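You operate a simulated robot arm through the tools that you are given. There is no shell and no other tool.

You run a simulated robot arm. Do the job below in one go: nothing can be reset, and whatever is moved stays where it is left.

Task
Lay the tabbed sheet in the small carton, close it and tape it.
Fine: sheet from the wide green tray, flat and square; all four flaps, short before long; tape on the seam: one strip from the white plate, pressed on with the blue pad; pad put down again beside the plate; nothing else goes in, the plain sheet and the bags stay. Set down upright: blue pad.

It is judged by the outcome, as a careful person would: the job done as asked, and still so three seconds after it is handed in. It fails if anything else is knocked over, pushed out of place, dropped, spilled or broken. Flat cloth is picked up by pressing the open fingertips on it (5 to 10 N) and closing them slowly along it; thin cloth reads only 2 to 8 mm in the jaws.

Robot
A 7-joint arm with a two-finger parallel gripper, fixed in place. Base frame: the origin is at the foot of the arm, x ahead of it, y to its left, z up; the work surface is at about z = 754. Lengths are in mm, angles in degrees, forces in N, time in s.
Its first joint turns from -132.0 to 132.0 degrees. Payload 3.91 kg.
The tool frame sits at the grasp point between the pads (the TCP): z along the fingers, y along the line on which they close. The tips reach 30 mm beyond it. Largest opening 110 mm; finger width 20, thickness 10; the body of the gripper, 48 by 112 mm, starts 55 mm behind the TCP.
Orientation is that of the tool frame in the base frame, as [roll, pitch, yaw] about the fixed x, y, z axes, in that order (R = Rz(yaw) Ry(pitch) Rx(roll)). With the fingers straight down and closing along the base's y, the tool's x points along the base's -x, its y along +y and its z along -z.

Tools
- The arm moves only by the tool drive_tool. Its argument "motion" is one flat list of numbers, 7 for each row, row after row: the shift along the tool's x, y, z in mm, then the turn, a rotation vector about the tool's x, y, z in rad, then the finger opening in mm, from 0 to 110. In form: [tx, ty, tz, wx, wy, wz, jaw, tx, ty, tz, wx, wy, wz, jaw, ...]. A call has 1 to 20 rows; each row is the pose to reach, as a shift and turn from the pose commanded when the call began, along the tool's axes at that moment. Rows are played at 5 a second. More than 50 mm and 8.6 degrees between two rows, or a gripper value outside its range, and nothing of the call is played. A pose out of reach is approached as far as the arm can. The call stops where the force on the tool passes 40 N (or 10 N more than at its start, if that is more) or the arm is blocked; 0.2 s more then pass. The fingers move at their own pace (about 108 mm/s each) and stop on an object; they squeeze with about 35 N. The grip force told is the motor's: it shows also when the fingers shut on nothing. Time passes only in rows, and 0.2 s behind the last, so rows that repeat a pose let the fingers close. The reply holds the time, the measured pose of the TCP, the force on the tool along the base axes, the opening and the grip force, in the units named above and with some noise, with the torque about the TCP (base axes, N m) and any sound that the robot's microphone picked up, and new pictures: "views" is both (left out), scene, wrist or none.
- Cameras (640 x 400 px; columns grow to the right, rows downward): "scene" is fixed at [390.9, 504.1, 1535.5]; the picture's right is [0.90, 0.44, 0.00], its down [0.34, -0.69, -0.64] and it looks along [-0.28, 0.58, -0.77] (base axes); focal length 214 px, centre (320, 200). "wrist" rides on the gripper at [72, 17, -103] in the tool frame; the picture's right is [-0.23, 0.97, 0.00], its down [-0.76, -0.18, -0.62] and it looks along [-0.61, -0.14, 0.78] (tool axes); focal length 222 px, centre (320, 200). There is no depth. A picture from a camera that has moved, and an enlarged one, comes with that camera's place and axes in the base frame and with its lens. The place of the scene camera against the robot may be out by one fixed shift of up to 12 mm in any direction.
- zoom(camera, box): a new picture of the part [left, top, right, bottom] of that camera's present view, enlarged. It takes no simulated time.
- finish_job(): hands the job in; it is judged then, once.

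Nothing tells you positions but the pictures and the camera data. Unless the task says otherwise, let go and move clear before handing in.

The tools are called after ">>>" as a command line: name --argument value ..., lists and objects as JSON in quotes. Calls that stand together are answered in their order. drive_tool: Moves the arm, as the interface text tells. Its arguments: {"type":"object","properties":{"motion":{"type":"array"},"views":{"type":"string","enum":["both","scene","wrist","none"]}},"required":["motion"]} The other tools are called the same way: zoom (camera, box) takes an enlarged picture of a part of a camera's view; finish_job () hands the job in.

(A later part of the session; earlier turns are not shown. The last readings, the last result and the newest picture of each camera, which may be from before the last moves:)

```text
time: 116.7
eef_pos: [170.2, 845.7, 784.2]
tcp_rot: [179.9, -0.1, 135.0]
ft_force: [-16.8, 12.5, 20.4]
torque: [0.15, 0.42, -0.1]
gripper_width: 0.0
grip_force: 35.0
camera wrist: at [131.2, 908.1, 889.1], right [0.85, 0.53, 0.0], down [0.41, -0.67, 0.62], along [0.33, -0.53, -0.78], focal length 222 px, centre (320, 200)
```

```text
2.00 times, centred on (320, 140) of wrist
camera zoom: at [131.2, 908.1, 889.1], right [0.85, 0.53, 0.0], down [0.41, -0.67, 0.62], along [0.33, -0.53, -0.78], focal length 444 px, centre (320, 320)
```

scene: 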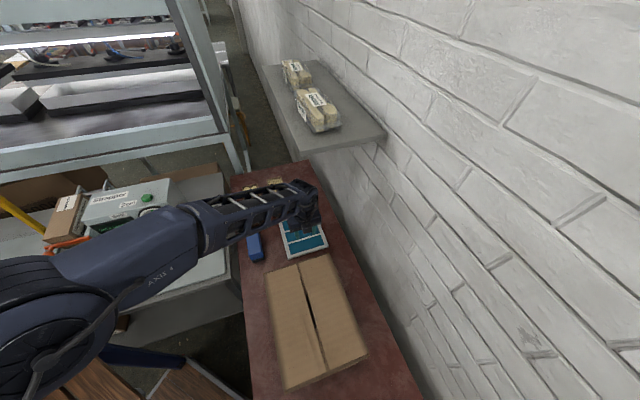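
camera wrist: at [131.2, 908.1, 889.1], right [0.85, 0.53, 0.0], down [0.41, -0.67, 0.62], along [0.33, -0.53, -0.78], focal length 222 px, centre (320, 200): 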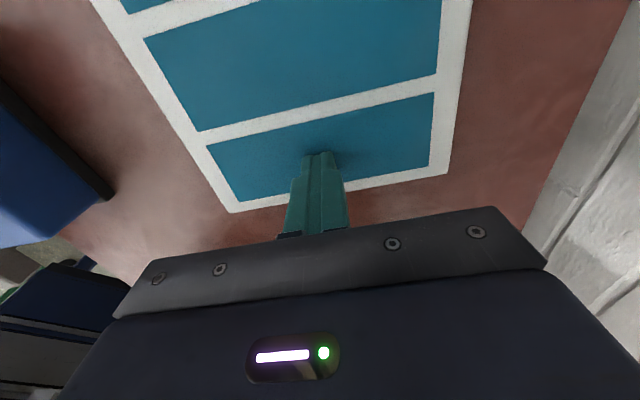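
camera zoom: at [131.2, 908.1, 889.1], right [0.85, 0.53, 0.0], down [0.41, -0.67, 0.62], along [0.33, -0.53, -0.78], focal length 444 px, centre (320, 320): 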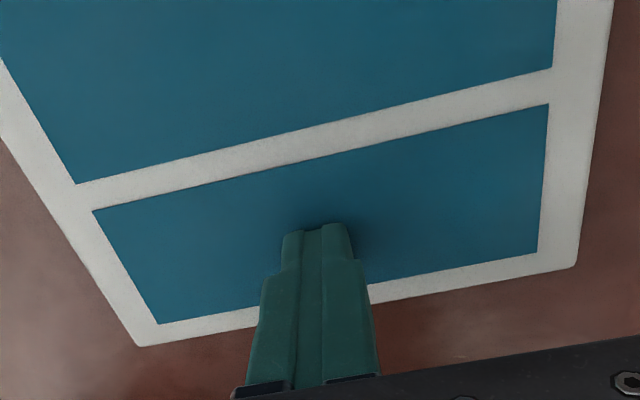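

The strip did not slide even at 20 N sideways, so it's held to the plate. I'll release the pressure, and zoom in on the strip ends and edges for any lifted tab or thickness.

>>> drive_tool --motion '[3, 0, -5, 0, 0, 0, 0, 3, 0, -25, 0, 0, 0, 0, 3, 0, -45, 0, 0, 0, 0]' --views "wrist"

>>> zoom --camera "wrist" --box '[380, 60, 460, 120]'

>>> zoom --camera "wrist" --box '[180, 90, 270, 160]'

>>> zoom --camera "wrist" --box '[280, 80, 380, 150]'

```text
time: 117.5
eef_pos: [170.5, 848.8, 827.1]
tcp_rot: [179.9, 0.1, 135.0]
ft_force: [-0.7, -0.1, 0.6]
torque: [0.0, 0.02, 0.03]
gripper_width: 0.0
grip_force: 35.0
camera wrist: at [131.2, 910.8, 931.8], right [0.85, 0.53, 0.0], down [0.41, -0.66, 0.62], along [0.33, -0.53, -0.78], focal length 222 px, centre (320, 200)
```

wrist: 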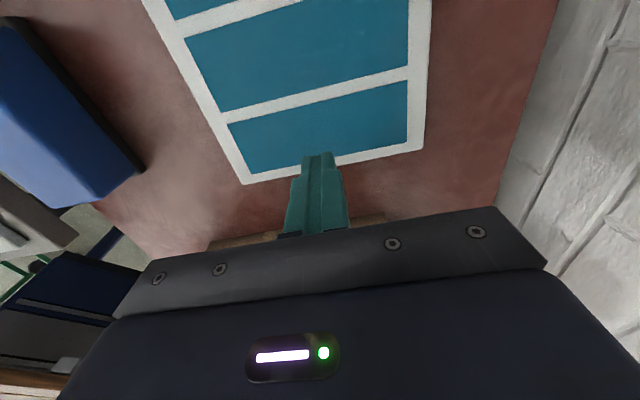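

```text
6.67 times, centred on (420, 90) of wrist
camera zoom: at [131.2, 910.8, 931.8], right [0.85, 0.53, 0.0], down [0.41, -0.66, 0.62], along [0.33, -0.53, -0.78], focal length 1481 px, centre (-347, 933)
```

zoom: 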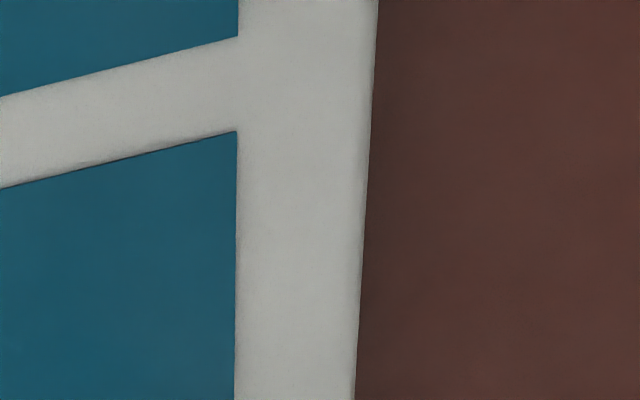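

```text
5.71 times, centred on (225, 125) of wrist
camera zoom: at [131.2, 910.8, 931.8], right [0.85, 0.53, 0.0], down [0.41, -0.66, 0.62], along [0.33, -0.53, -0.78], focal length 1269 px, centre (863, 629)
```

zoom: 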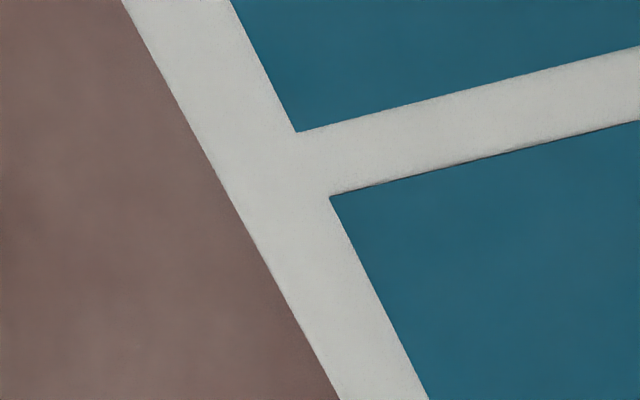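

```text
5.71 times, centred on (330, 115) of wrist
camera zoom: at [131.2, 910.8, 931.8], right [0.85, 0.53, 0.0], down [0.41, -0.66, 0.62], along [0.33, -0.53, -0.78], focal length 1269 px, centre (263, 686)
```

zoom: 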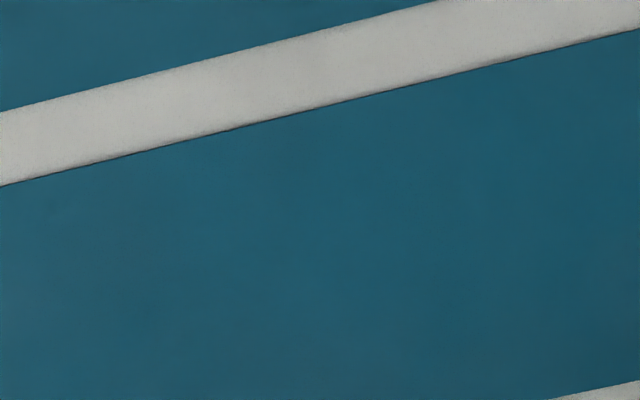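

The strip edge shows a thin side face (about 1 mm), so it has real thickness. I'll try its −a end: one tip on the plate border just outside the end, the other on the strip 30 mm in, pressing lightly and closing, so the end is pushed and must buckle or stall.

>>> drive_tool --motion '[1, -20, 0, 0, 0, 0, 15, 2, -40, 5, 0, 0, 0, 30, 3, -57, 20, 0, 0, 0, 30, 3, -57, 34, 0, 0, 0, 30, 3, -57, 39, 0, 0, 0, 30]' --views "wrist"

>>> zoom --camera "wrist" --box '[220, 80, 420, 220]'

```text
time: 118.7
eef_pos: [124.7, 808.1, 787.6]
tcp_rot: [179.9, -0.1, 135.0]
ft_force: [0.2, 0.1, 0.7]
torque: [0.01, 0.01, 0.02]
gripper_width: 30.0
grip_force: 0.1
camera wrist: at [86.8, 870.2, 891.7], right [0.85, 0.53, 0.0], down [0.41, -0.66, 0.62], along [0.33, -0.53, -0.78], focal length 222 px, centre (320, 200)
```

wrist: 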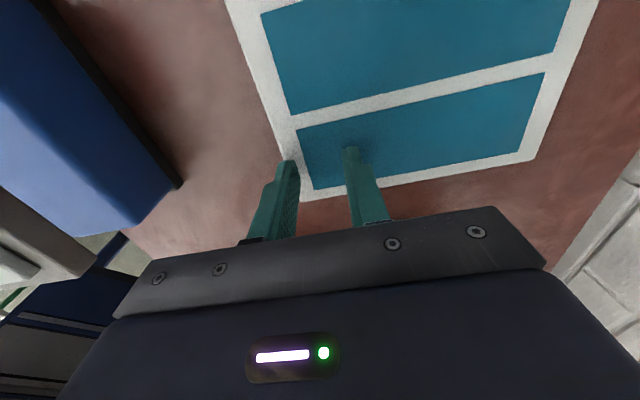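

```text
2.86 times, centred on (320, 150) of wrist
camera zoom: at [86.8, 870.2, 891.7], right [0.85, 0.53, 0.0], down [0.41, -0.66, 0.62], along [0.33, -0.53, -0.78], focal length 635 px, centre (320, 343)
```

zoom: 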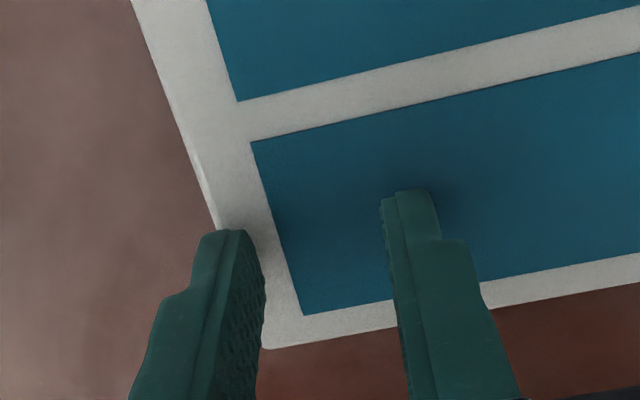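

>>> drive_tool --motion '[0, 2.5, 1.5, 0, 0, 0, 30, 0, 2.5, 2.6, 0, 0, 0, 30]' --views "none"

>>> drive_tool --motion '[0, 0, 0.3, 0, 0, 0, 30, 0, 0, 0.6, 0, 0, 0, 30]' --views "none"

>>> drive_tool --motion '[0, 0, 0.2, 0, 0, 0, 30, 0, 0, 0.4, 0, 0, 0, 30]' --views "none"

```text
time: 119.3
eef_pos: [127.8, 809.6, 786.0]
tcp_rot: [179.9, 0.0, 135.0]
ft_force: [-0.6, -0.2, 0.0]
torque: [-0.01, 0.0, 0.01]
gripper_width: 30.0
grip_force: 0.2
```

```text
time: 119.9
eef_pos: [127.4, 809.8, 786.3]
tcp_rot: [179.9, 0.0, 134.9]
ft_force: [-0.3, 1.1, 0.2]
torque: [0.03, 0.0, -0.02]
gripper_width: 30.1
grip_force: 0.1
```

```text
time: 120.5
eef_pos: [129.3, 809.9, 785.7]
tcp_rot: [179.8, 0.0, 135.0]
ft_force: [-0.6, 0.2, 0.8]
torque: [0.0, -0.03, 0.01]
gripper_width: 30.0
grip_force: 0.1
```

>>> drive_tool --motion '[0, 0, 0.3, 0, 0, 0, 30, 0, 0, 0.6, 0, 0, 0, 30]' --views "none"

>>> drive_tool --motion '[0, 0, 0.2, 0, 0, 0, 30, 0, 0, 0.4, 0, 0, 0, 30]' --views "none"

>>> drive_tool --motion '[0, 0, 0.2, 0, 0, 0, 30, 0, 0, 0.4, 0, 0, 0, 30]' --views "none"

```text
time: 121.1
eef_pos: [128.3, 808.7, 785.2]
tcp_rot: [179.9, 0.0, 134.9]
ft_force: [0.0, -0.6, -0.4]
torque: [0.0, 0.02, 0.01]
gripper_width: 30.2
grip_force: 0.1
```

```text
time: 121.7
eef_pos: [129.0, 807.5, 783.8]
tcp_rot: [179.9, 0.0, 135.0]
ft_force: [-0.3, -0.4, 1.4]
torque: [-0.03, 0.02, 0.02]
gripper_width: 29.9
grip_force: 0.1
```

```text
time: 122.3
eef_pos: [129.7, 810.1, 784.4]
tcp_rot: [180.0, 0.0, 135.0]
ft_force: [-0.5, 1.3, 4.3]
torque: [-0.07, 0.08, -0.04]
gripper_width: 30.0
grip_force: 0.1
```

>>> drive_tool --motion '[0, 0, -0.8, -0.02, 0, 0, 30, 0, 0, -0.6, -0.045, 0, 0, 30, 0, 0, -0.3, -0.045, 0, 0, 30]' --views "none"

>>> drive_tool --motion '[0, 0, 0.2, 0, 0, 0, 30, 0, 0, 0.4, 0, 0, 0, 30]' --views "wrist"

>>> zoom --camera "wrist" --box '[220, 80, 420, 220]'

```text
time: 123.1
eef_pos: [128.8, 809.6, 785.2]
tcp_rot: [177.3, 0.0, 135.0]
ft_force: [5.5, -15.9, 22.5]
torque: [-0.85, 0.2, 0.4]
gripper_width: 33.5
grip_force: 2.7
```

```text
time: 123.7
eef_pos: [129.7, 810.7, 785.7]
tcp_rot: [177.4, -0.1, 134.9]
ft_force: [5.9, -18.0, 32.3]
torque: [-1.15, 0.39, 0.42]
gripper_width: 33.3
grip_force: 3.6
camera wrist: at [86.5, 869.6, 890.7], right [0.85, 0.53, 0.05], down [0.39, -0.69, 0.61], along [0.35, -0.5, -0.79], focal length 222 px, centre (320, 200)
```

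wrist: 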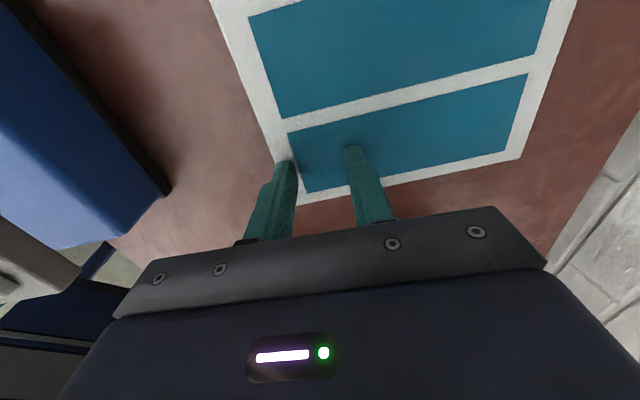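

```text
2.86 times, centred on (320, 150) of wrist
camera zoom: at [86.5, 869.6, 890.7], right [0.85, 0.53, 0.05], down [0.39, -0.69, 0.61], along [0.35, -0.5, -0.79], focal length 635 px, centre (320, 343)
```

zoom: 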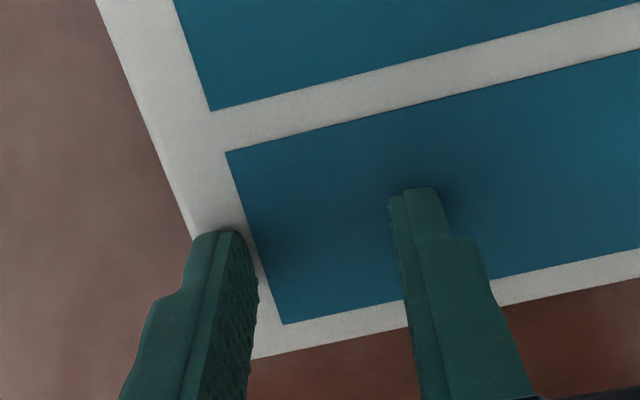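

>>> drive_tool --motion '[0, 0, -0.6, 0, 0, 0, 30, 0, 0, -1, 0, 0, 0, 30]' --views "none"

>>> drive_tool --motion '[0, 0, 0, 0, 0, 0, 30, 0, 0, 0, 0, 0, 0, 28, 0, 0, 0, 0, 0, 0, 26, 0, 0, 0, 0, 0, 0, 24, 0, 0, 0, 0, 0, 0, 22, 0, 0, 0, 0, 0, 0, 20]' --views "wrist"

>>> zoom --camera "wrist" --box '[220, 80, 420, 220]'

```text
time: 124.3
eef_pos: [128.0, 810.1, 785.0]
tcp_rot: [177.2, -0.1, 135.0]
ft_force: [2.0, -11.0, 32.0]
torque: [-0.97, 0.54, 0.21]
gripper_width: 32.7
grip_force: 2.5
```

```text
time: 125.6
eef_pos: [127.5, 811.4, 785.1]
tcp_rot: [177.3, -0.1, 135.0]
ft_force: [-3.6, -3.2, 11.2]
torque: [-0.24, 0.22, -0.03]
gripper_width: 21.8
grip_force: 1.9
stopped in row 6: the force on the tool passed its limit at 47 N (the readings are from after the stop); the commanded pose is now the measured one
camera wrist: at [85.0, 869.9, 890.6], right [0.85, 0.53, 0.04], down [0.39, -0.69, 0.61], along [0.35, -0.5, -0.79], focal length 222 px, centre (320, 200)
```

wrist: 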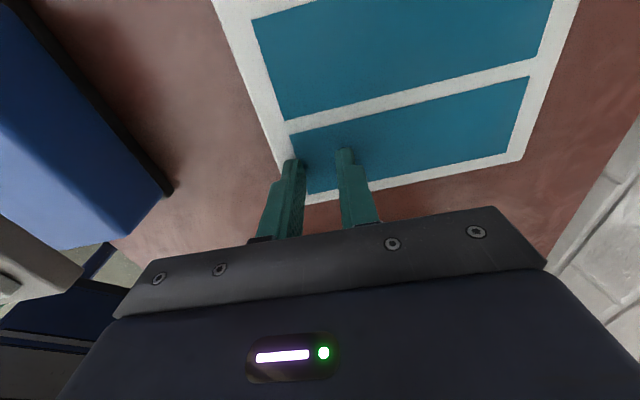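

```text
2.86 times, centred on (320, 150) of wrist
camera zoom: at [85.0, 869.9, 890.6], right [0.85, 0.53, 0.04], down [0.39, -0.69, 0.61], along [0.35, -0.5, -0.79], focal length 635 px, centre (320, 343)
```

zoom: 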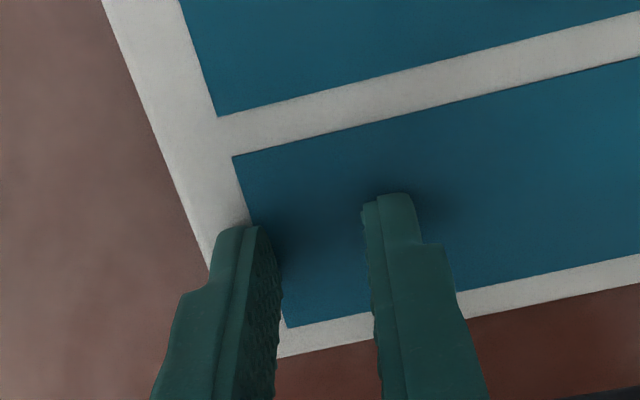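

>>> drive_tool --motion '[0, 0, -0.2, 0, 0, 0, 18, 0, 0, -0.2, 0, 0, 0, 14, 0, 0, -0.2, 0, 0, 0, 10, 0, 0, -0.2, 0, 0, 0, 6, 0, 0, -0.2, 0, 0, 0, 2, 0, 0, -0.2, 0, 0, 0, 0]' --views "wrist"

>>> zoom --camera "wrist" --box '[220, 80, 420, 220]'

```text
time: 127.0
eef_pos: [128.0, 810.6, 784.6]
tcp_rot: [177.3, -0.1, 135.0]
ft_force: [-5.0, -0.5, 8.7]
torque: [-0.09, 0.19, -0.02]
gripper_width: 0.2
grip_force: 35.4
camera wrist: at [85.6, 870.0, 890.0], right [0.85, 0.53, 0.04], down [0.39, -0.68, 0.61], along [0.35, -0.5, -0.79], focal length 222 px, centre (320, 200)
```

wrist: 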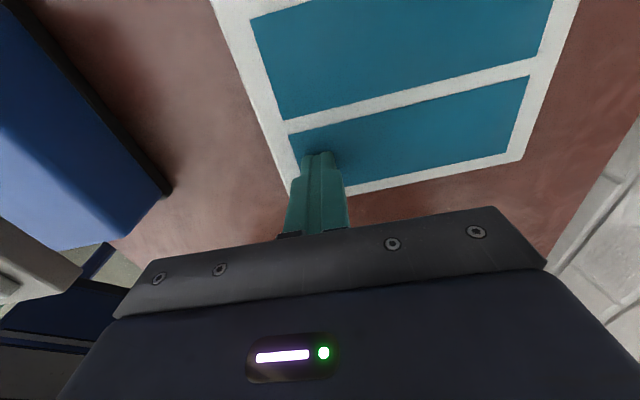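

```text
2.86 times, centred on (320, 150) of wrist
camera zoom: at [85.6, 870.0, 890.0], right [0.85, 0.53, 0.04], down [0.39, -0.68, 0.61], along [0.35, -0.5, -0.79], focal length 635 px, centre (320, 343)
```

zoom: 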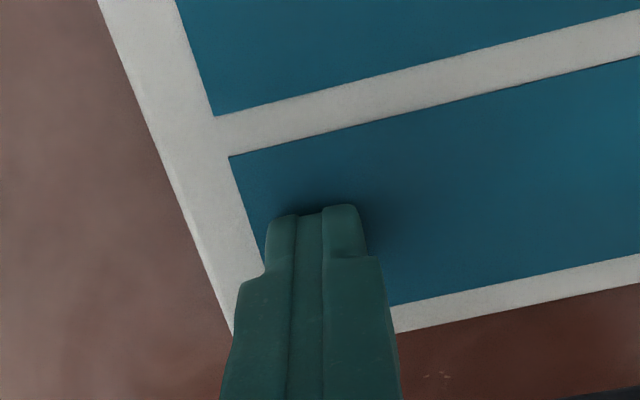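

>>> drive_tool --motion '[0, 0, -4, 0, 0, 0, 0, 0, 0, -12, 0, 0, 0, 0, 0, 0, -30, 0.045, 0, 0, 0]' --views "wrist"

>>> zoom --camera "wrist" --box '[220, 80, 420, 220]'

```text
time: 127.8
eef_pos: [128.1, 809.6, 812.2]
tcp_rot: [-180.0, 0.0, 135.0]
ft_force: [-0.6, -0.3, 0.1]
torque: [-0.02, 0.02, 0.01]
gripper_width: 0.1
grip_force: 35.4
camera wrist: at [89.3, 871.9, 917.4], right [0.85, 0.53, 0.0], down [0.41, -0.66, 0.62], along [0.33, -0.53, -0.78], focal length 222 px, centre (320, 200)
```

wrist: 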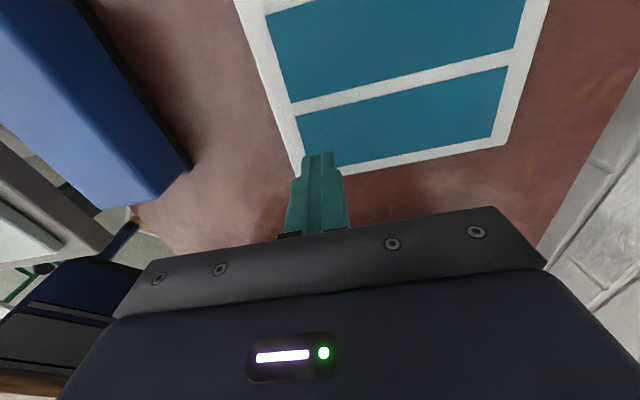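

```text
2.86 times, centred on (320, 150) of wrist
camera zoom: at [89.3, 871.9, 917.4], right [0.85, 0.53, 0.0], down [0.41, -0.66, 0.62], along [0.33, -0.53, -0.78], focal length 635 px, centre (320, 343)
```

zoom: 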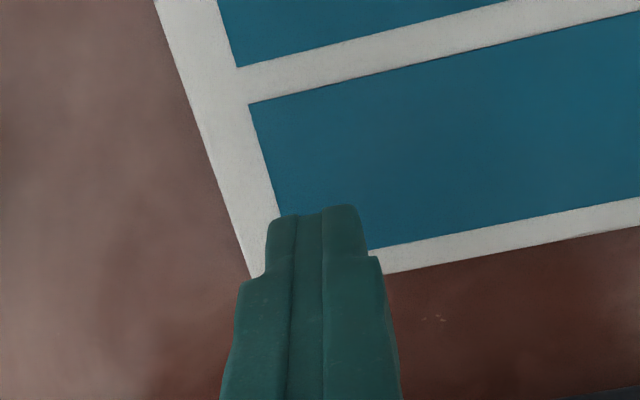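

The strip can't be picked up with bare fingertips. The pad's face is exactly as wide as a strip (48 mm), so it may be the tool that takes up a strip and presses it on. I'll go over the pad and look at it closely.

>>> drive_tool --motion '[0, 0, -30, 0, 0, 0, 10, 4, -12, -65, 0, 0, 0, 30, 16, -40, -88, 0, 0, 0, 60, 30, -80, -88, 0, 0, 0, 80, 45, -115, -88, 0, 0, 0, 80, 57, -136, -88, 0, 0, 0, 80]' --views "both"

>>> zoom --camera "wrist" --box '[180, 0, 500, 220]'

```text
time: 129.2
eef_pos: [-9.3, 753.1, 902.0]
tcp_rot: [179.9, -0.1, 134.9]
ft_force: [0.1, 0.2, 0.3]
torque: [0.0, 0.03, -0.03]
gripper_width: 80.1
grip_force: 0.1
camera wrist: at [-48.2, 815.5, 1007.5], right [0.85, 0.53, 0.0], down [0.41, -0.67, 0.62], along [0.33, -0.53, -0.78], focal length 222 px, centre (320, 200)
```

scene: 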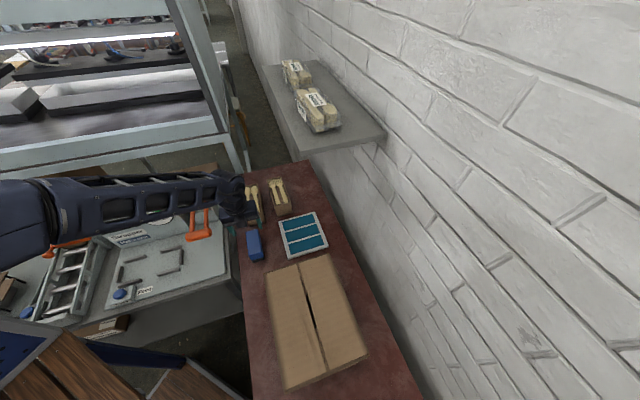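
wrist: 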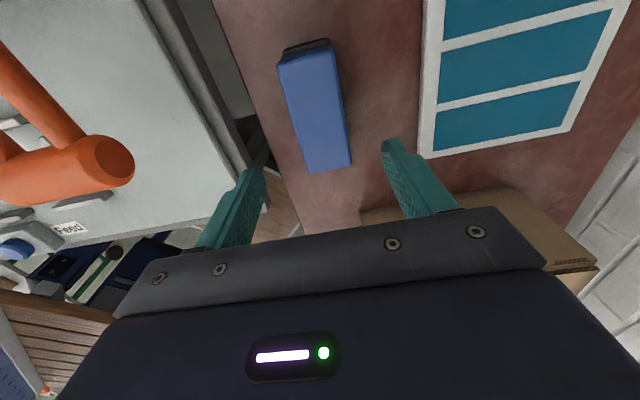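

```text
1.82 times, centred on (340, 110) of wrist
camera zoom: at [-48.2, 815.5, 1007.5], right [0.85, 0.53, 0.0], down [0.41, -0.67, 0.62], along [0.33, -0.53, -0.78], focal length 404 px, centre (284, 364)
```

zoom: 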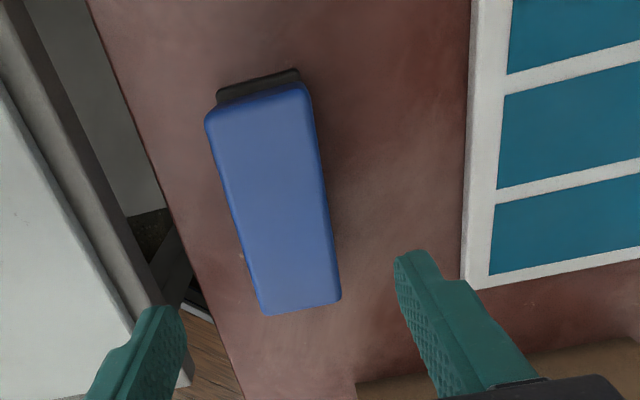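

The pad is about 50×113 mm, 25 mm tall, centred near a 523.5, b −534.5. I'll straddle it, grip its sides and lift it.

>>> drive_tool --motion '[-2, -1, 30, 0, 0, 0, 80, -4.6, -2.4, 65, 0, 0, 0, 80, -4.6, -2.4, 95, 0, 0, 0, 80, -4.6, -2.4, 110, 0, 0, 0, 80]' --views "wrist"

>>> zoom --camera "wrist" --box '[180, 20, 440, 240]'

```text
time: 130.2
eef_pos: [-9.1, 747.3, 793.3]
tcp_rot: [180.0, 0.0, 135.0]
ft_force: [0.1, 0.0, 0.0]
torque: [-0.02, -0.02, 0.0]
gripper_width: 79.7
grip_force: 0.1
camera wrist: at [-47.7, 809.7, 897.3], right [0.85, 0.53, 0.0], down [0.41, -0.66, 0.62], along [0.33, -0.53, -0.78], focal length 222 px, centre (320, 200)
```

wrist: 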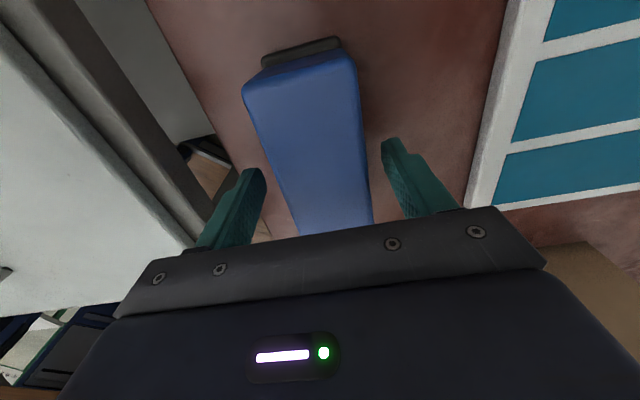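

```text
1.82 times, centred on (310, 130) of wrist
camera zoom: at [-47.7, 809.7, 897.3], right [0.85, 0.53, 0.0], down [0.41, -0.66, 0.62], along [0.33, -0.53, -0.78], focal length 404 px, centre (338, 327)
```

zoom: 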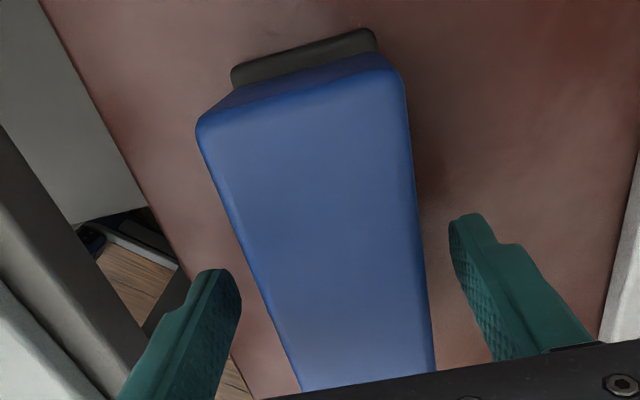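

The pad is taller than I thought (top near z 795), and my centre is a few mm off. I'll correct by +5.4 along and +3 across, then grip.

>>> drive_tool --motion '[5.4, 3, 0, 0, 0, 0, 80, 5.4, 3, 0, 0, 0, 0, 66, 5.4, 3, 0, 0, 0, 0, 58, 5.4, 3, 0, 0, 0, 0, 50, 5.4, 3, 0, 0, 0, 0, 42, 5.4, 3, 0, 0, 0, 0, 35]' --views "wrist"

```text
time: 131.6
eef_pos: [-10.7, 754.0, 791.4]
tcp_rot: [180.0, 0.0, 135.0]
ft_force: [-0.7, -0.3, 0.8]
torque: [0.1, 0.09, 0.01]
gripper_width: 49.5
grip_force: 35.4
camera wrist: at [-49.7, 816.6, 897.4], right [0.85, 0.53, 0.0], down [0.41, -0.66, 0.62], along [0.33, -0.53, -0.78], focal length 222 px, centre (320, 200)
```

wrist: 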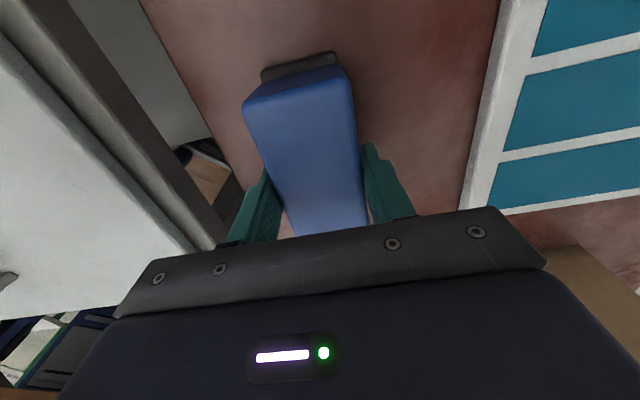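

The pad is gripped (49.5 mm). Its home is TCP a 525.6, b −540.7, z 791. I'll lift it, turn it 90° to lie along the strip, and bring it above the nearest strip.

>>> drive_tool --motion '[0, 0, -20, 0, 0, 0, 35, 0, 0, -60, 0, 0, 0, 35, 0, 0, -95, 0, 0, 0, 35, -4.5, 15, -95, 0, 0, -0.12, 35, -9, 30, -95, 0, 0, -0.24, 35, -13.5, 45, -95, 0, 0, -0.36, 35, -18, 60, -95, 0, 0, -0.48, 35, -22.5, 75, -95, 0, 0, -0.6, 35, -27, 90, -95, 0, 0, -0.72, 35, -31.5, 105, -95, 0, 0, -0.84, 35, -36, 120, -95, 0, 0, -0.96, 35, -40.5, 135, -95, 0, 0, -1.08, 35, -45, 150, -95, 0, 0, -1.2, 35, -50, 165, -95, 0, 0, -1.32, 35, -54.5, 180, -95, 0, 0, -1.44, 35, -59, 193.4, -95, 0, 0, -1.5708, 35]' --views "both"

>>> zoom --camera "wrist" --box '[160, 0, 480, 220]'

```text
time: 135.0
eef_pos: [168.2, 847.8, 888.1]
tcp_rot: [-179.9, 0.0, -134.8]
ft_force: [0.2, 0.3, -0.7]
torque: [-0.02, -0.01, 0.01]
gripper_width: 49.7
grip_force: 34.6
camera wrist: at [105.8, 808.4, 993.5], right [-0.53, 0.85, 0.0], down [0.66, 0.41, 0.62], along [0.53, 0.33, -0.78], focal length 222 px, centre (320, 200)
```

scene: 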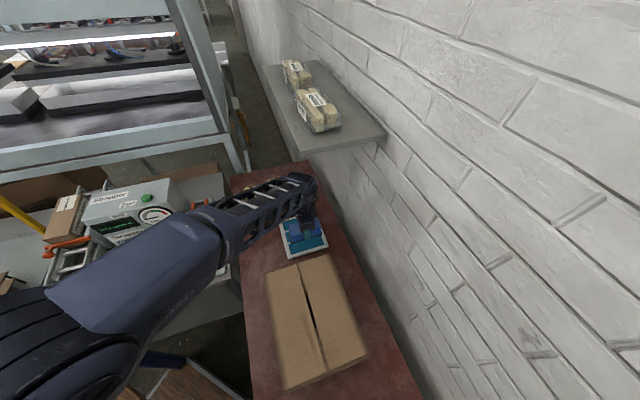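
wrist: 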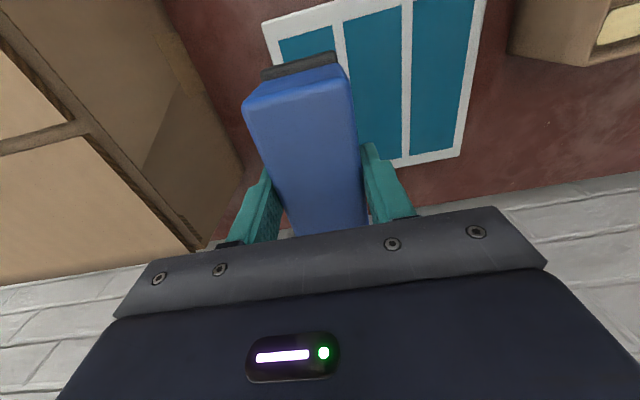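

```text
1.82 times, centred on (320, 110) of wrist
camera zoom: at [105.8, 808.4, 993.5], right [-0.53, 0.85, 0.0], down [0.66, 0.41, 0.62], along [0.53, 0.33, -0.78], focal length 404 px, centre (320, 364)
```

zoom: 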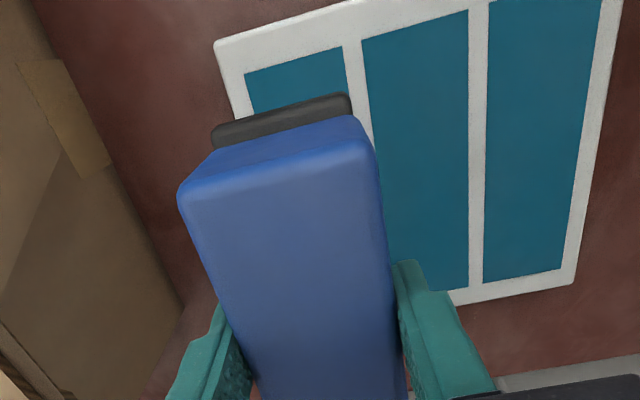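

>>> drive_tool --motion '[0, 0.5, 40, 0, 0, 0, 35, 0, 0.5, 75, 0, 0, 0, 35, 0, 0.5, 88, 0, 0, 0, 35]' --views "wrist"

>>> zoom --camera "wrist" --box '[160, 0, 480, 220]'

```text
time: 135.8
eef_pos: [168.1, 849.7, 803.0]
tcp_rot: [179.8, 0.3, -135.0]
ft_force: [0.0, -1.9, 26.7]
torque: [-0.26, -0.28, 0.05]
gripper_width: 50.2
grip_force: 16.1
camera wrist: at [105.0, 810.0, 908.3], right [-0.53, 0.85, 0.0], down [0.66, 0.41, 0.63], along [0.53, 0.33, -0.78], focal length 222 px, centre (320, 200)
```

wrist: 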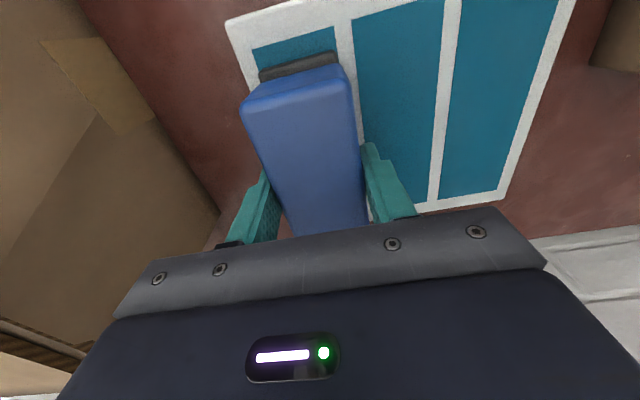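

```text
1.82 times, centred on (320, 110) of wrist
camera zoom: at [105.0, 810.0, 908.3], right [-0.53, 0.85, 0.0], down [0.66, 0.41, 0.63], along [0.53, 0.33, -0.78], focal length 404 px, centre (320, 364)
```

zoom: 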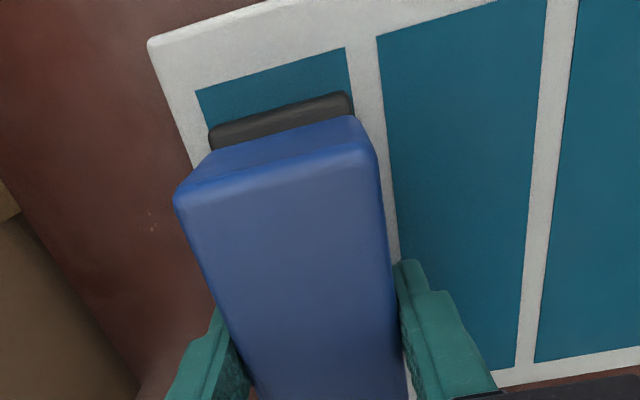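

The pad is now pressed on the strip at about 27 N. I'll hold it for a moment, then lift and see whether the strip comes along.

>>> drive_tool --motion '[0, 0, 0, 0, 0, 0, 35, 0, 0, 0, 0, 0, 0, 35, 0, 0, 0, 0, 0, 0, 35, 0, 0, 0, 0, 0, 0, 35]' --views "none"

>>> drive_tool --motion '[0, 0, -5, 0, 0, 0, 35, 0, 0, -15, 0, 0, 0, 35, 0, 0, -40, 0, 0, 0, 35]' --views "both"

>>> zoom --camera "wrist" --box '[160, 0, 480, 220]'

>>> zoom --camera "scene" --box '[260, 180, 360, 280]'

```text
time: 136.8
eef_pos: [167.3, 849.4, 802.9]
tcp_rot: [179.9, 0.1, -135.0]
ft_force: [2.9, 9.7, 19.5]
torque: [0.65, -0.47, 0.08]
gripper_width: 49.9
grip_force: 35.1
```

```text
time: 137.6
eef_pos: [168.6, 852.0, 838.8]
tcp_rot: [-180.0, 0.0, -135.0]
ft_force: [-0.3, 0.9, -1.8]
torque: [-0.02, 0.01, 0.0]
gripper_width: 49.5
grip_force: 35.0
camera wrist: at [106.1, 812.0, 943.9], right [-0.53, 0.85, 0.0], down [0.66, 0.41, 0.62], along [0.53, 0.33, -0.78], focal length 222 px, centre (320, 200)
```

scene: 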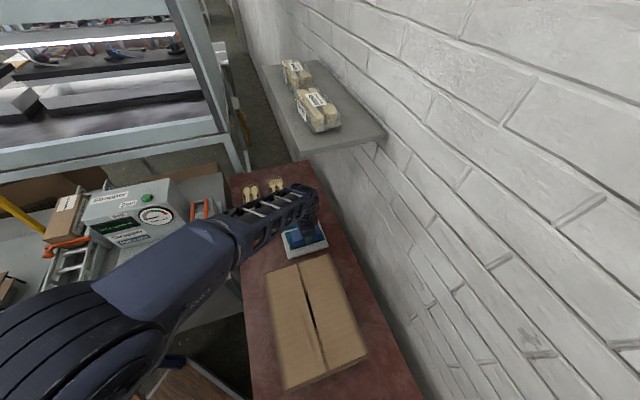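
wrist: 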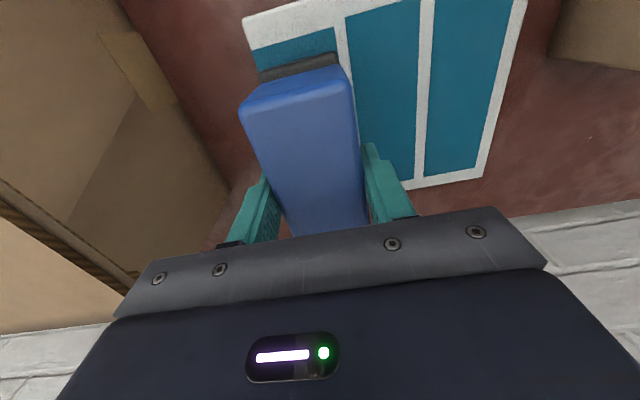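

```text
1.82 times, centred on (320, 110) of wrist
camera zoom: at [106.1, 812.0, 943.9], right [-0.53, 0.85, 0.0], down [0.66, 0.41, 0.62], along [0.53, 0.33, -0.78], focal length 404 px, centre (320, 364)
```

zoom: 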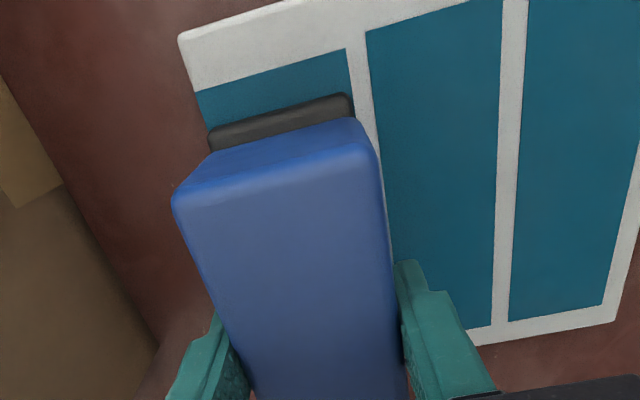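

```text
4.00 times, centred on (310, 230) of scene
camera zoom: at [390.9, 504.1, 1535.5], right [0.9, 0.44, 0.0], down [0.34, -0.69, -0.64], along [-0.28, 0.58, -0.77], focal length 858 px, centre (360, 80)
```

zoom: 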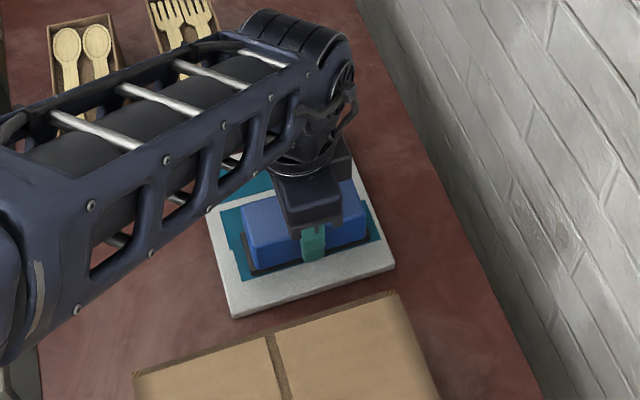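

The teal strip came up stuck to the underside of the pad. Now I'll lift, turn it 90° so it runs along the seam, and carry it over the carton's centre.

>>> drive_tool --motion '[0, 0, -40, 0, 0, 0, 35, 0, 0, -80, 0, 0, 0, 35, 0, 0, -120, 0, 0, 0, 35, 0, 0, -150, 0, 0, 0, 35]' --views "both"

>>> zoom --camera "wrist" --box '[160, 0, 480, 220]'

>>> zoom --camera "scene" --box '[260, 180, 360, 280]'

```text
time: 138.6
eef_pos: [166.6, 840.6, 966.0]
tcp_rot: [-178.9, -1.5, -134.9]
ft_force: [0.4, 0.3, -1.9]
torque: [0.01, -0.01, -0.04]
gripper_width: 49.6
grip_force: 35.0
camera wrist: at [103.5, 804.2, 1071.9], right [-0.53, 0.85, -0.03], down [0.67, 0.43, 0.61], along [0.53, 0.3, -0.79], focal length 222 px, centre (320, 200)
```

scene: 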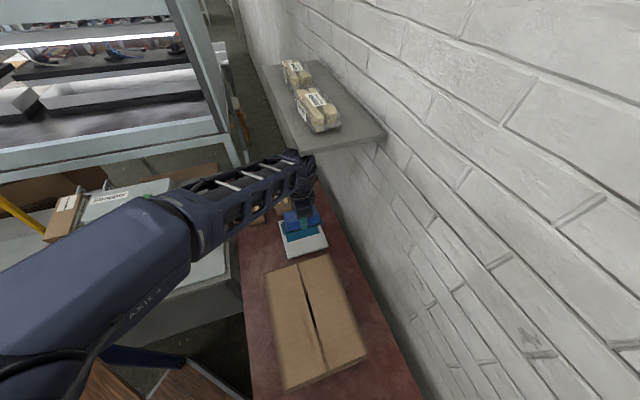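
wrist: 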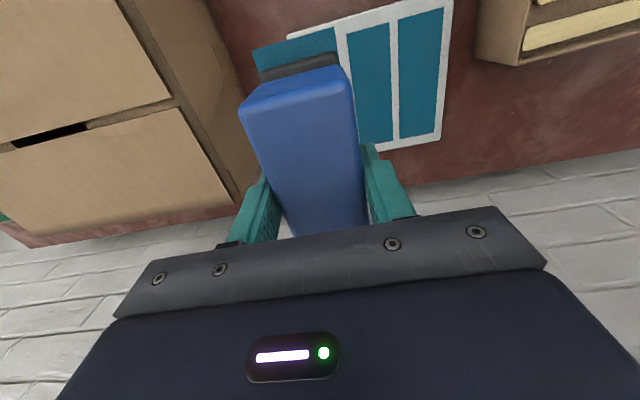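

```text
1.82 times, centred on (320, 110) of wrist
camera zoom: at [103.5, 804.2, 1071.9], right [-0.53, 0.85, -0.03], down [0.67, 0.43, 0.61], along [0.53, 0.3, -0.79], focal length 404 px, centre (320, 364)
```

zoom: 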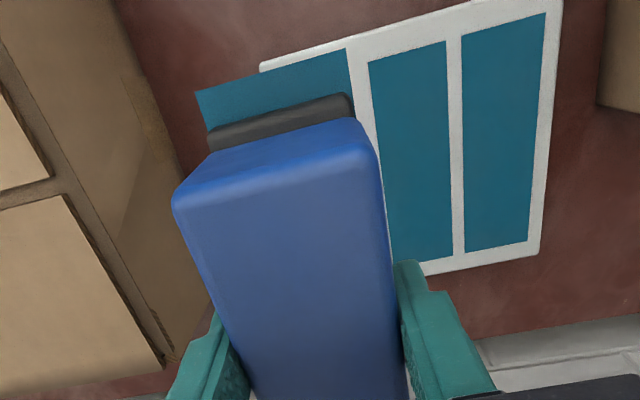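

```text
4.00 times, centred on (310, 230) of scene
camera zoom: at [390.9, 504.1, 1535.5], right [0.9, 0.44, 0.0], down [0.34, -0.69, -0.64], along [-0.28, 0.58, -0.77], focal length 858 px, centre (360, 80)
```

zoom: 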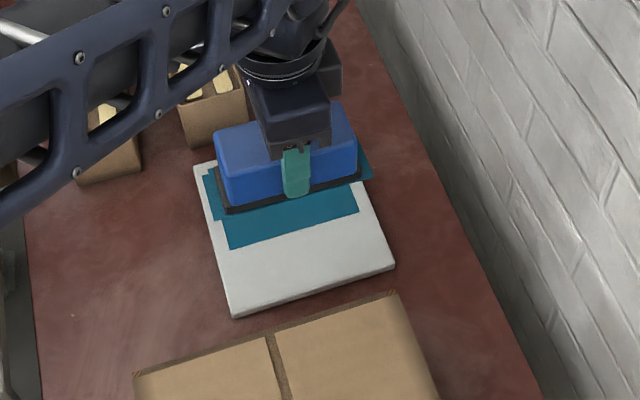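

The strip is on the pad and the plate now shows two strips left. The pose was slightly beyond reach up there, so I'll come inward and turn towards the seam.

>>> drive_tool --motion '[12, -6, 10, 0, 0, 0.05, 35, 24, -20, 20, 0, 0, 0.12, 35, 34, -38, 20, 0, 0, 0.23, 35, 42, -56, 20, 0, 0, 0.35, 35, 48, -75, 20, 0, 0, 0.47, 35, 52, -95, 20, 0, 0, 0.59, 35, 54, -115, 20, 0, 0, 0.71, 35, 55, -135, 20, 0, 0, 0.83, 35, 56, -155, 20, 0, 0, 0.95, 35, 57, -175, 20, 0, 0, 1.07, 35, 57.2, -195, 20, 0, 0, 1.19, 35, 57.2, -215, 20, 0, 0, 1.31, 35, 57.2, -235, 20, 0, 0, 1.43, 35, 57.2, -250, 20, 0, 0, 1.52, 35, 57.2, -259.3, 20, 0, 0, 1.5725, 35, 57.2, -259.3, 20, 0, 0, 1.5725, 35]' --views "both"

>>> zoom --camera "wrist" --box '[160, 0, 480, 220]'

>>> zoom --camera "scene" --box '[240, 225, 400, 395]'

```text
time: 142.0
eef_pos: [312.0, 624.9, 969.5]
tcp_rot: [-179.9, -0.1, 135.0]
ft_force: [0.1, 0.1, -1.7]
torque: [-0.01, 0.0, 0.0]
gripper_width: 49.3
grip_force: 35.8
camera wrist: at [272.8, 688.4, 1073.7], right [0.85, 0.53, 0.0], down [0.41, -0.67, 0.62], along [0.33, -0.53, -0.78], focal length 222 px, centre (320, 200)
```

scene: 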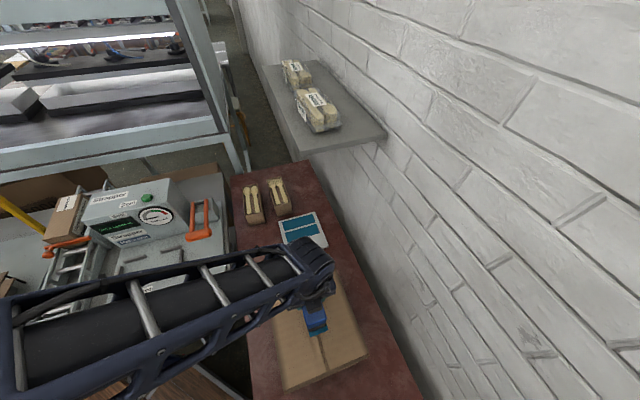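
wrist: 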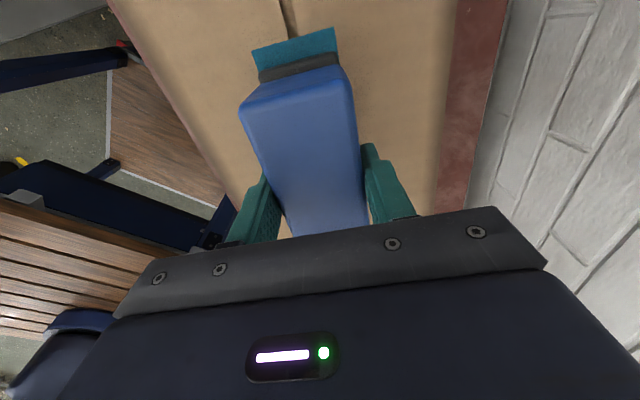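

```text
1.82 times, centred on (320, 110) of wrist
camera zoom: at [272.8, 688.4, 1073.7], right [0.85, 0.53, 0.0], down [0.41, -0.67, 0.62], along [0.33, -0.53, -0.78], focal length 404 px, centre (320, 364)
```

zoom: 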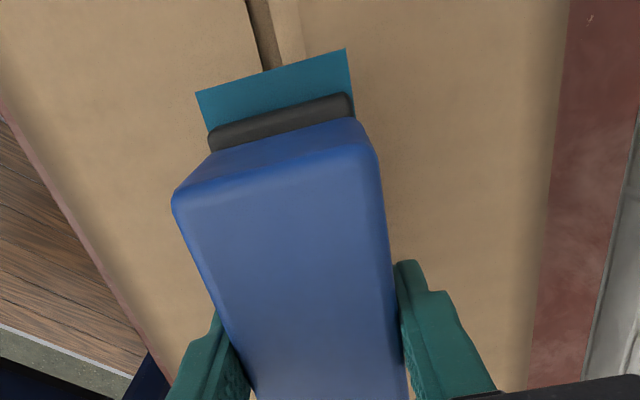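

```text
2.35 times, centred on (320, 310) of scene
camera zoom: at [390.9, 504.1, 1535.5], right [0.9, 0.44, 0.0], down [0.34, -0.69, -0.64], along [-0.28, 0.58, -0.77], focal length 505 px, centre (320, -59)
```

zoom: 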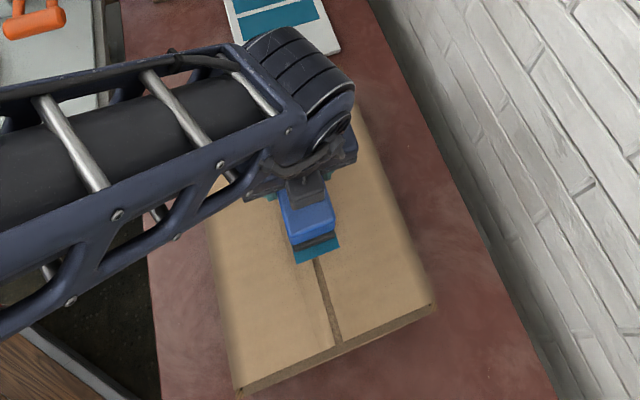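

>>> zoom --camera "wrist" --box '[250, 0, 350, 60]'

>>> zoom --camera "scene" --box '[295, 290, 345, 370]'

```text
6.40 times, centred on (300, 30) of wrist
camera zoom: at [272.8, 688.4, 1073.7], right [0.85, 0.53, 0.0], down [0.41, -0.67, 0.62], along [0.33, -0.53, -0.78], focal length 1422 px, centre (448, 1288)
```

zoom: 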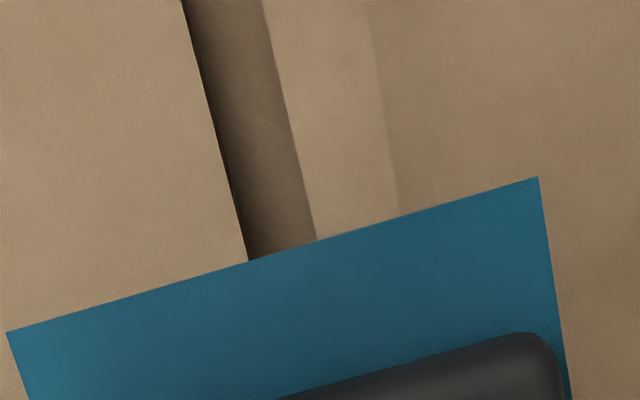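

```text
5.00 times, centred on (320, 330) of scene
camera zoom: at [390.9, 504.1, 1535.5], right [0.9, 0.44, 0.0], down [0.34, -0.69, -0.64], along [-0.28, 0.58, -0.77], focal length 1072 px, centre (320, -450)
```

zoom: 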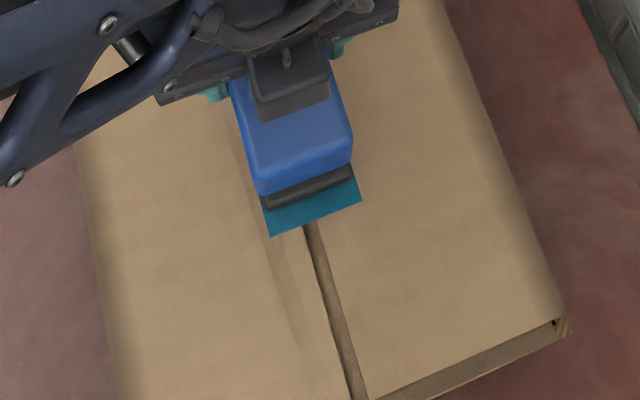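

The strip is lined up with the seam (2 mm correction needed). I'll lower it onto the flaps.

>>> drive_tool --motion '[0, -2, 15, 0, 0, 0, 35, 0, -2, 28, 0, 0, 0, 35, 0, -2, 36, 0, 0, 0, 35, 0, -2, 40, 0, 0, 0, 35]' --views "none"

>>> drive_tool --motion '[0, 0, 1, 0, 0, 0, 35, 0, 0, 2, 0, 0, 0, 35, 0, 0, 3, 0, 0, 0, 35]' --views "none"

```text
time: 143.0
eef_pos: [310.2, 624.2, 929.1]
tcp_rot: [-180.0, 0.0, 134.9]
ft_force: [0.0, 0.5, -1.2]
torque: [-0.02, 0.0, 0.01]
gripper_width: 49.6
grip_force: 35.1
```

```text
time: 143.8
eef_pos: [310.6, 624.2, 924.7]
tcp_rot: [180.0, 0.0, 134.8]
ft_force: [-0.3, -0.6, -2.1]
torque: [0.02, -0.01, 0.02]
gripper_width: 49.4
grip_force: 34.7
```

>>> drive_tool --motion '[0, 0, 1, 0, 0, 0, 35, 0, 0, 2, 0, 0, 0, 35]' --views "none"

>>> drive_tool --motion '[0, 0, 0.8, 0, 0, 0, 35, 0, 0, 1.6, 0, 0, 0, 35]' --views "none"

```text
time: 144.4
eef_pos: [309.4, 625.4, 924.6]
tcp_rot: [179.9, 0.1, 134.9]
ft_force: [-0.8, -2.5, 4.9]
torque: [-0.42, -0.25, -0.15]
gripper_width: 49.4
grip_force: 34.8
```

```text
time: 145.0
eef_pos: [309.7, 623.9, 923.8]
tcp_rot: [179.9, -0.1, 134.9]
ft_force: [-3.1, -7.6, 28.0]
torque: [-0.72, -0.12, 0.04]
gripper_width: 49.4
grip_force: 35.4
```

Pressing at about 28 N. I'll hold briefly, then lift the pad and check that the strip stays on the seam.

>>> drive_tool --motion '[0, 0, 0.2, 0, 0, 0, 35, 0, 0, 0.2, 0, 0, 0, 35, 0, 0, 0.2, 0, 0, 0, 35, 0, 0, 0.2, 0, 0, 0, 35, 0, 0, 0.2, 0, 0, 0, 35]' --views "none"

>>> drive_tool --motion '[0, 0, -3, 0, 0, 0, 35, 0, 0, -8, 0, 0, 0, 35, 0, 0, -20, 0, 0, 0, 35]' --views "both"

>>> zoom --camera "wrist" --box '[160, 0, 480, 220]'

>>> zoom --camera "scene" --box '[270, 260, 370, 380]'

```text
time: 146.2
eef_pos: [309.9, 625.6, 923.1]
tcp_rot: [179.9, -0.1, 134.9]
ft_force: [-0.8, 2.0, 33.7]
torque: [0.03, 0.12, 0.01]
gripper_width: 49.7
grip_force: 34.9
```

```text
time: 147.0
eef_pos: [309.6, 624.1, 941.3]
tcp_rot: [180.0, 0.0, 135.0]
ft_force: [0.7, 0.1, -0.3]
torque: [0.04, -0.01, 0.01]
gripper_width: 49.6
grip_force: 35.1
camera wrist: at [270.8, 687.7, 1045.8], right [0.85, 0.53, 0.0], down [0.41, -0.66, 0.62], along [0.33, -0.53, -0.78], focal length 222 px, centre (320, 200)
```

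scene: 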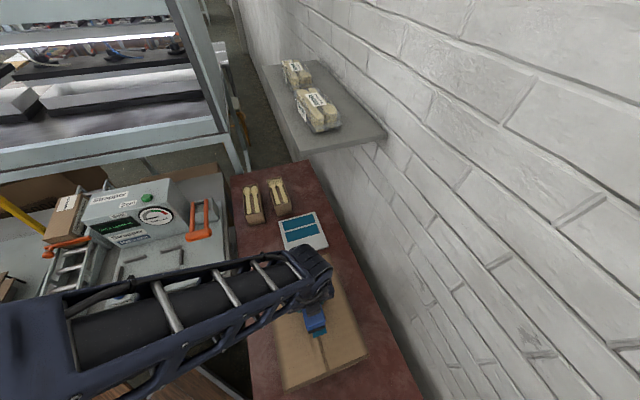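
wrist: 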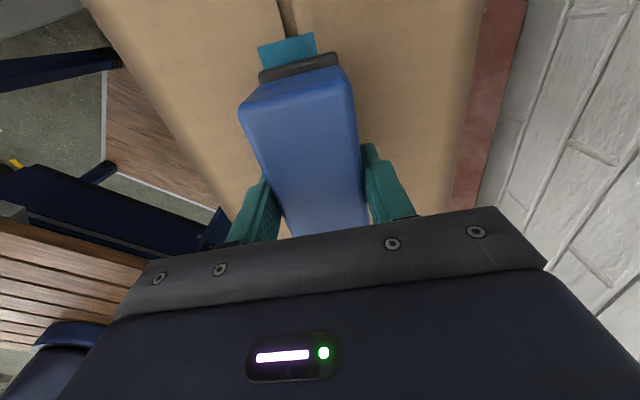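

```text
1.82 times, centred on (320, 110) of wrist
camera zoom: at [270.8, 687.7, 1045.8], right [0.85, 0.53, 0.0], down [0.41, -0.66, 0.62], along [0.33, -0.53, -0.78], focal length 404 px, centre (320, 364)
```

zoom: 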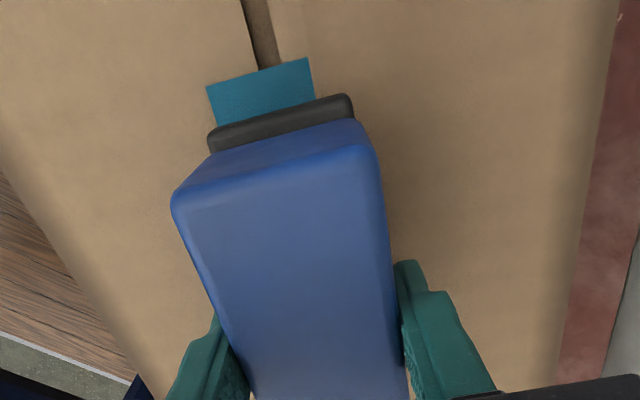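

```text
3.33 times, centred on (320, 320) of scene
camera zoom: at [390.9, 504.1, 1535.5], right [0.9, 0.44, 0.0], down [0.34, -0.69, -0.64], along [-0.28, 0.58, -0.77], focal length 715 px, centre (320, -200)
```

zoom: 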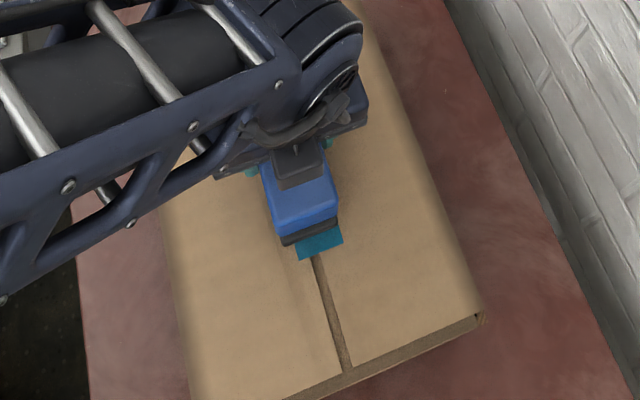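

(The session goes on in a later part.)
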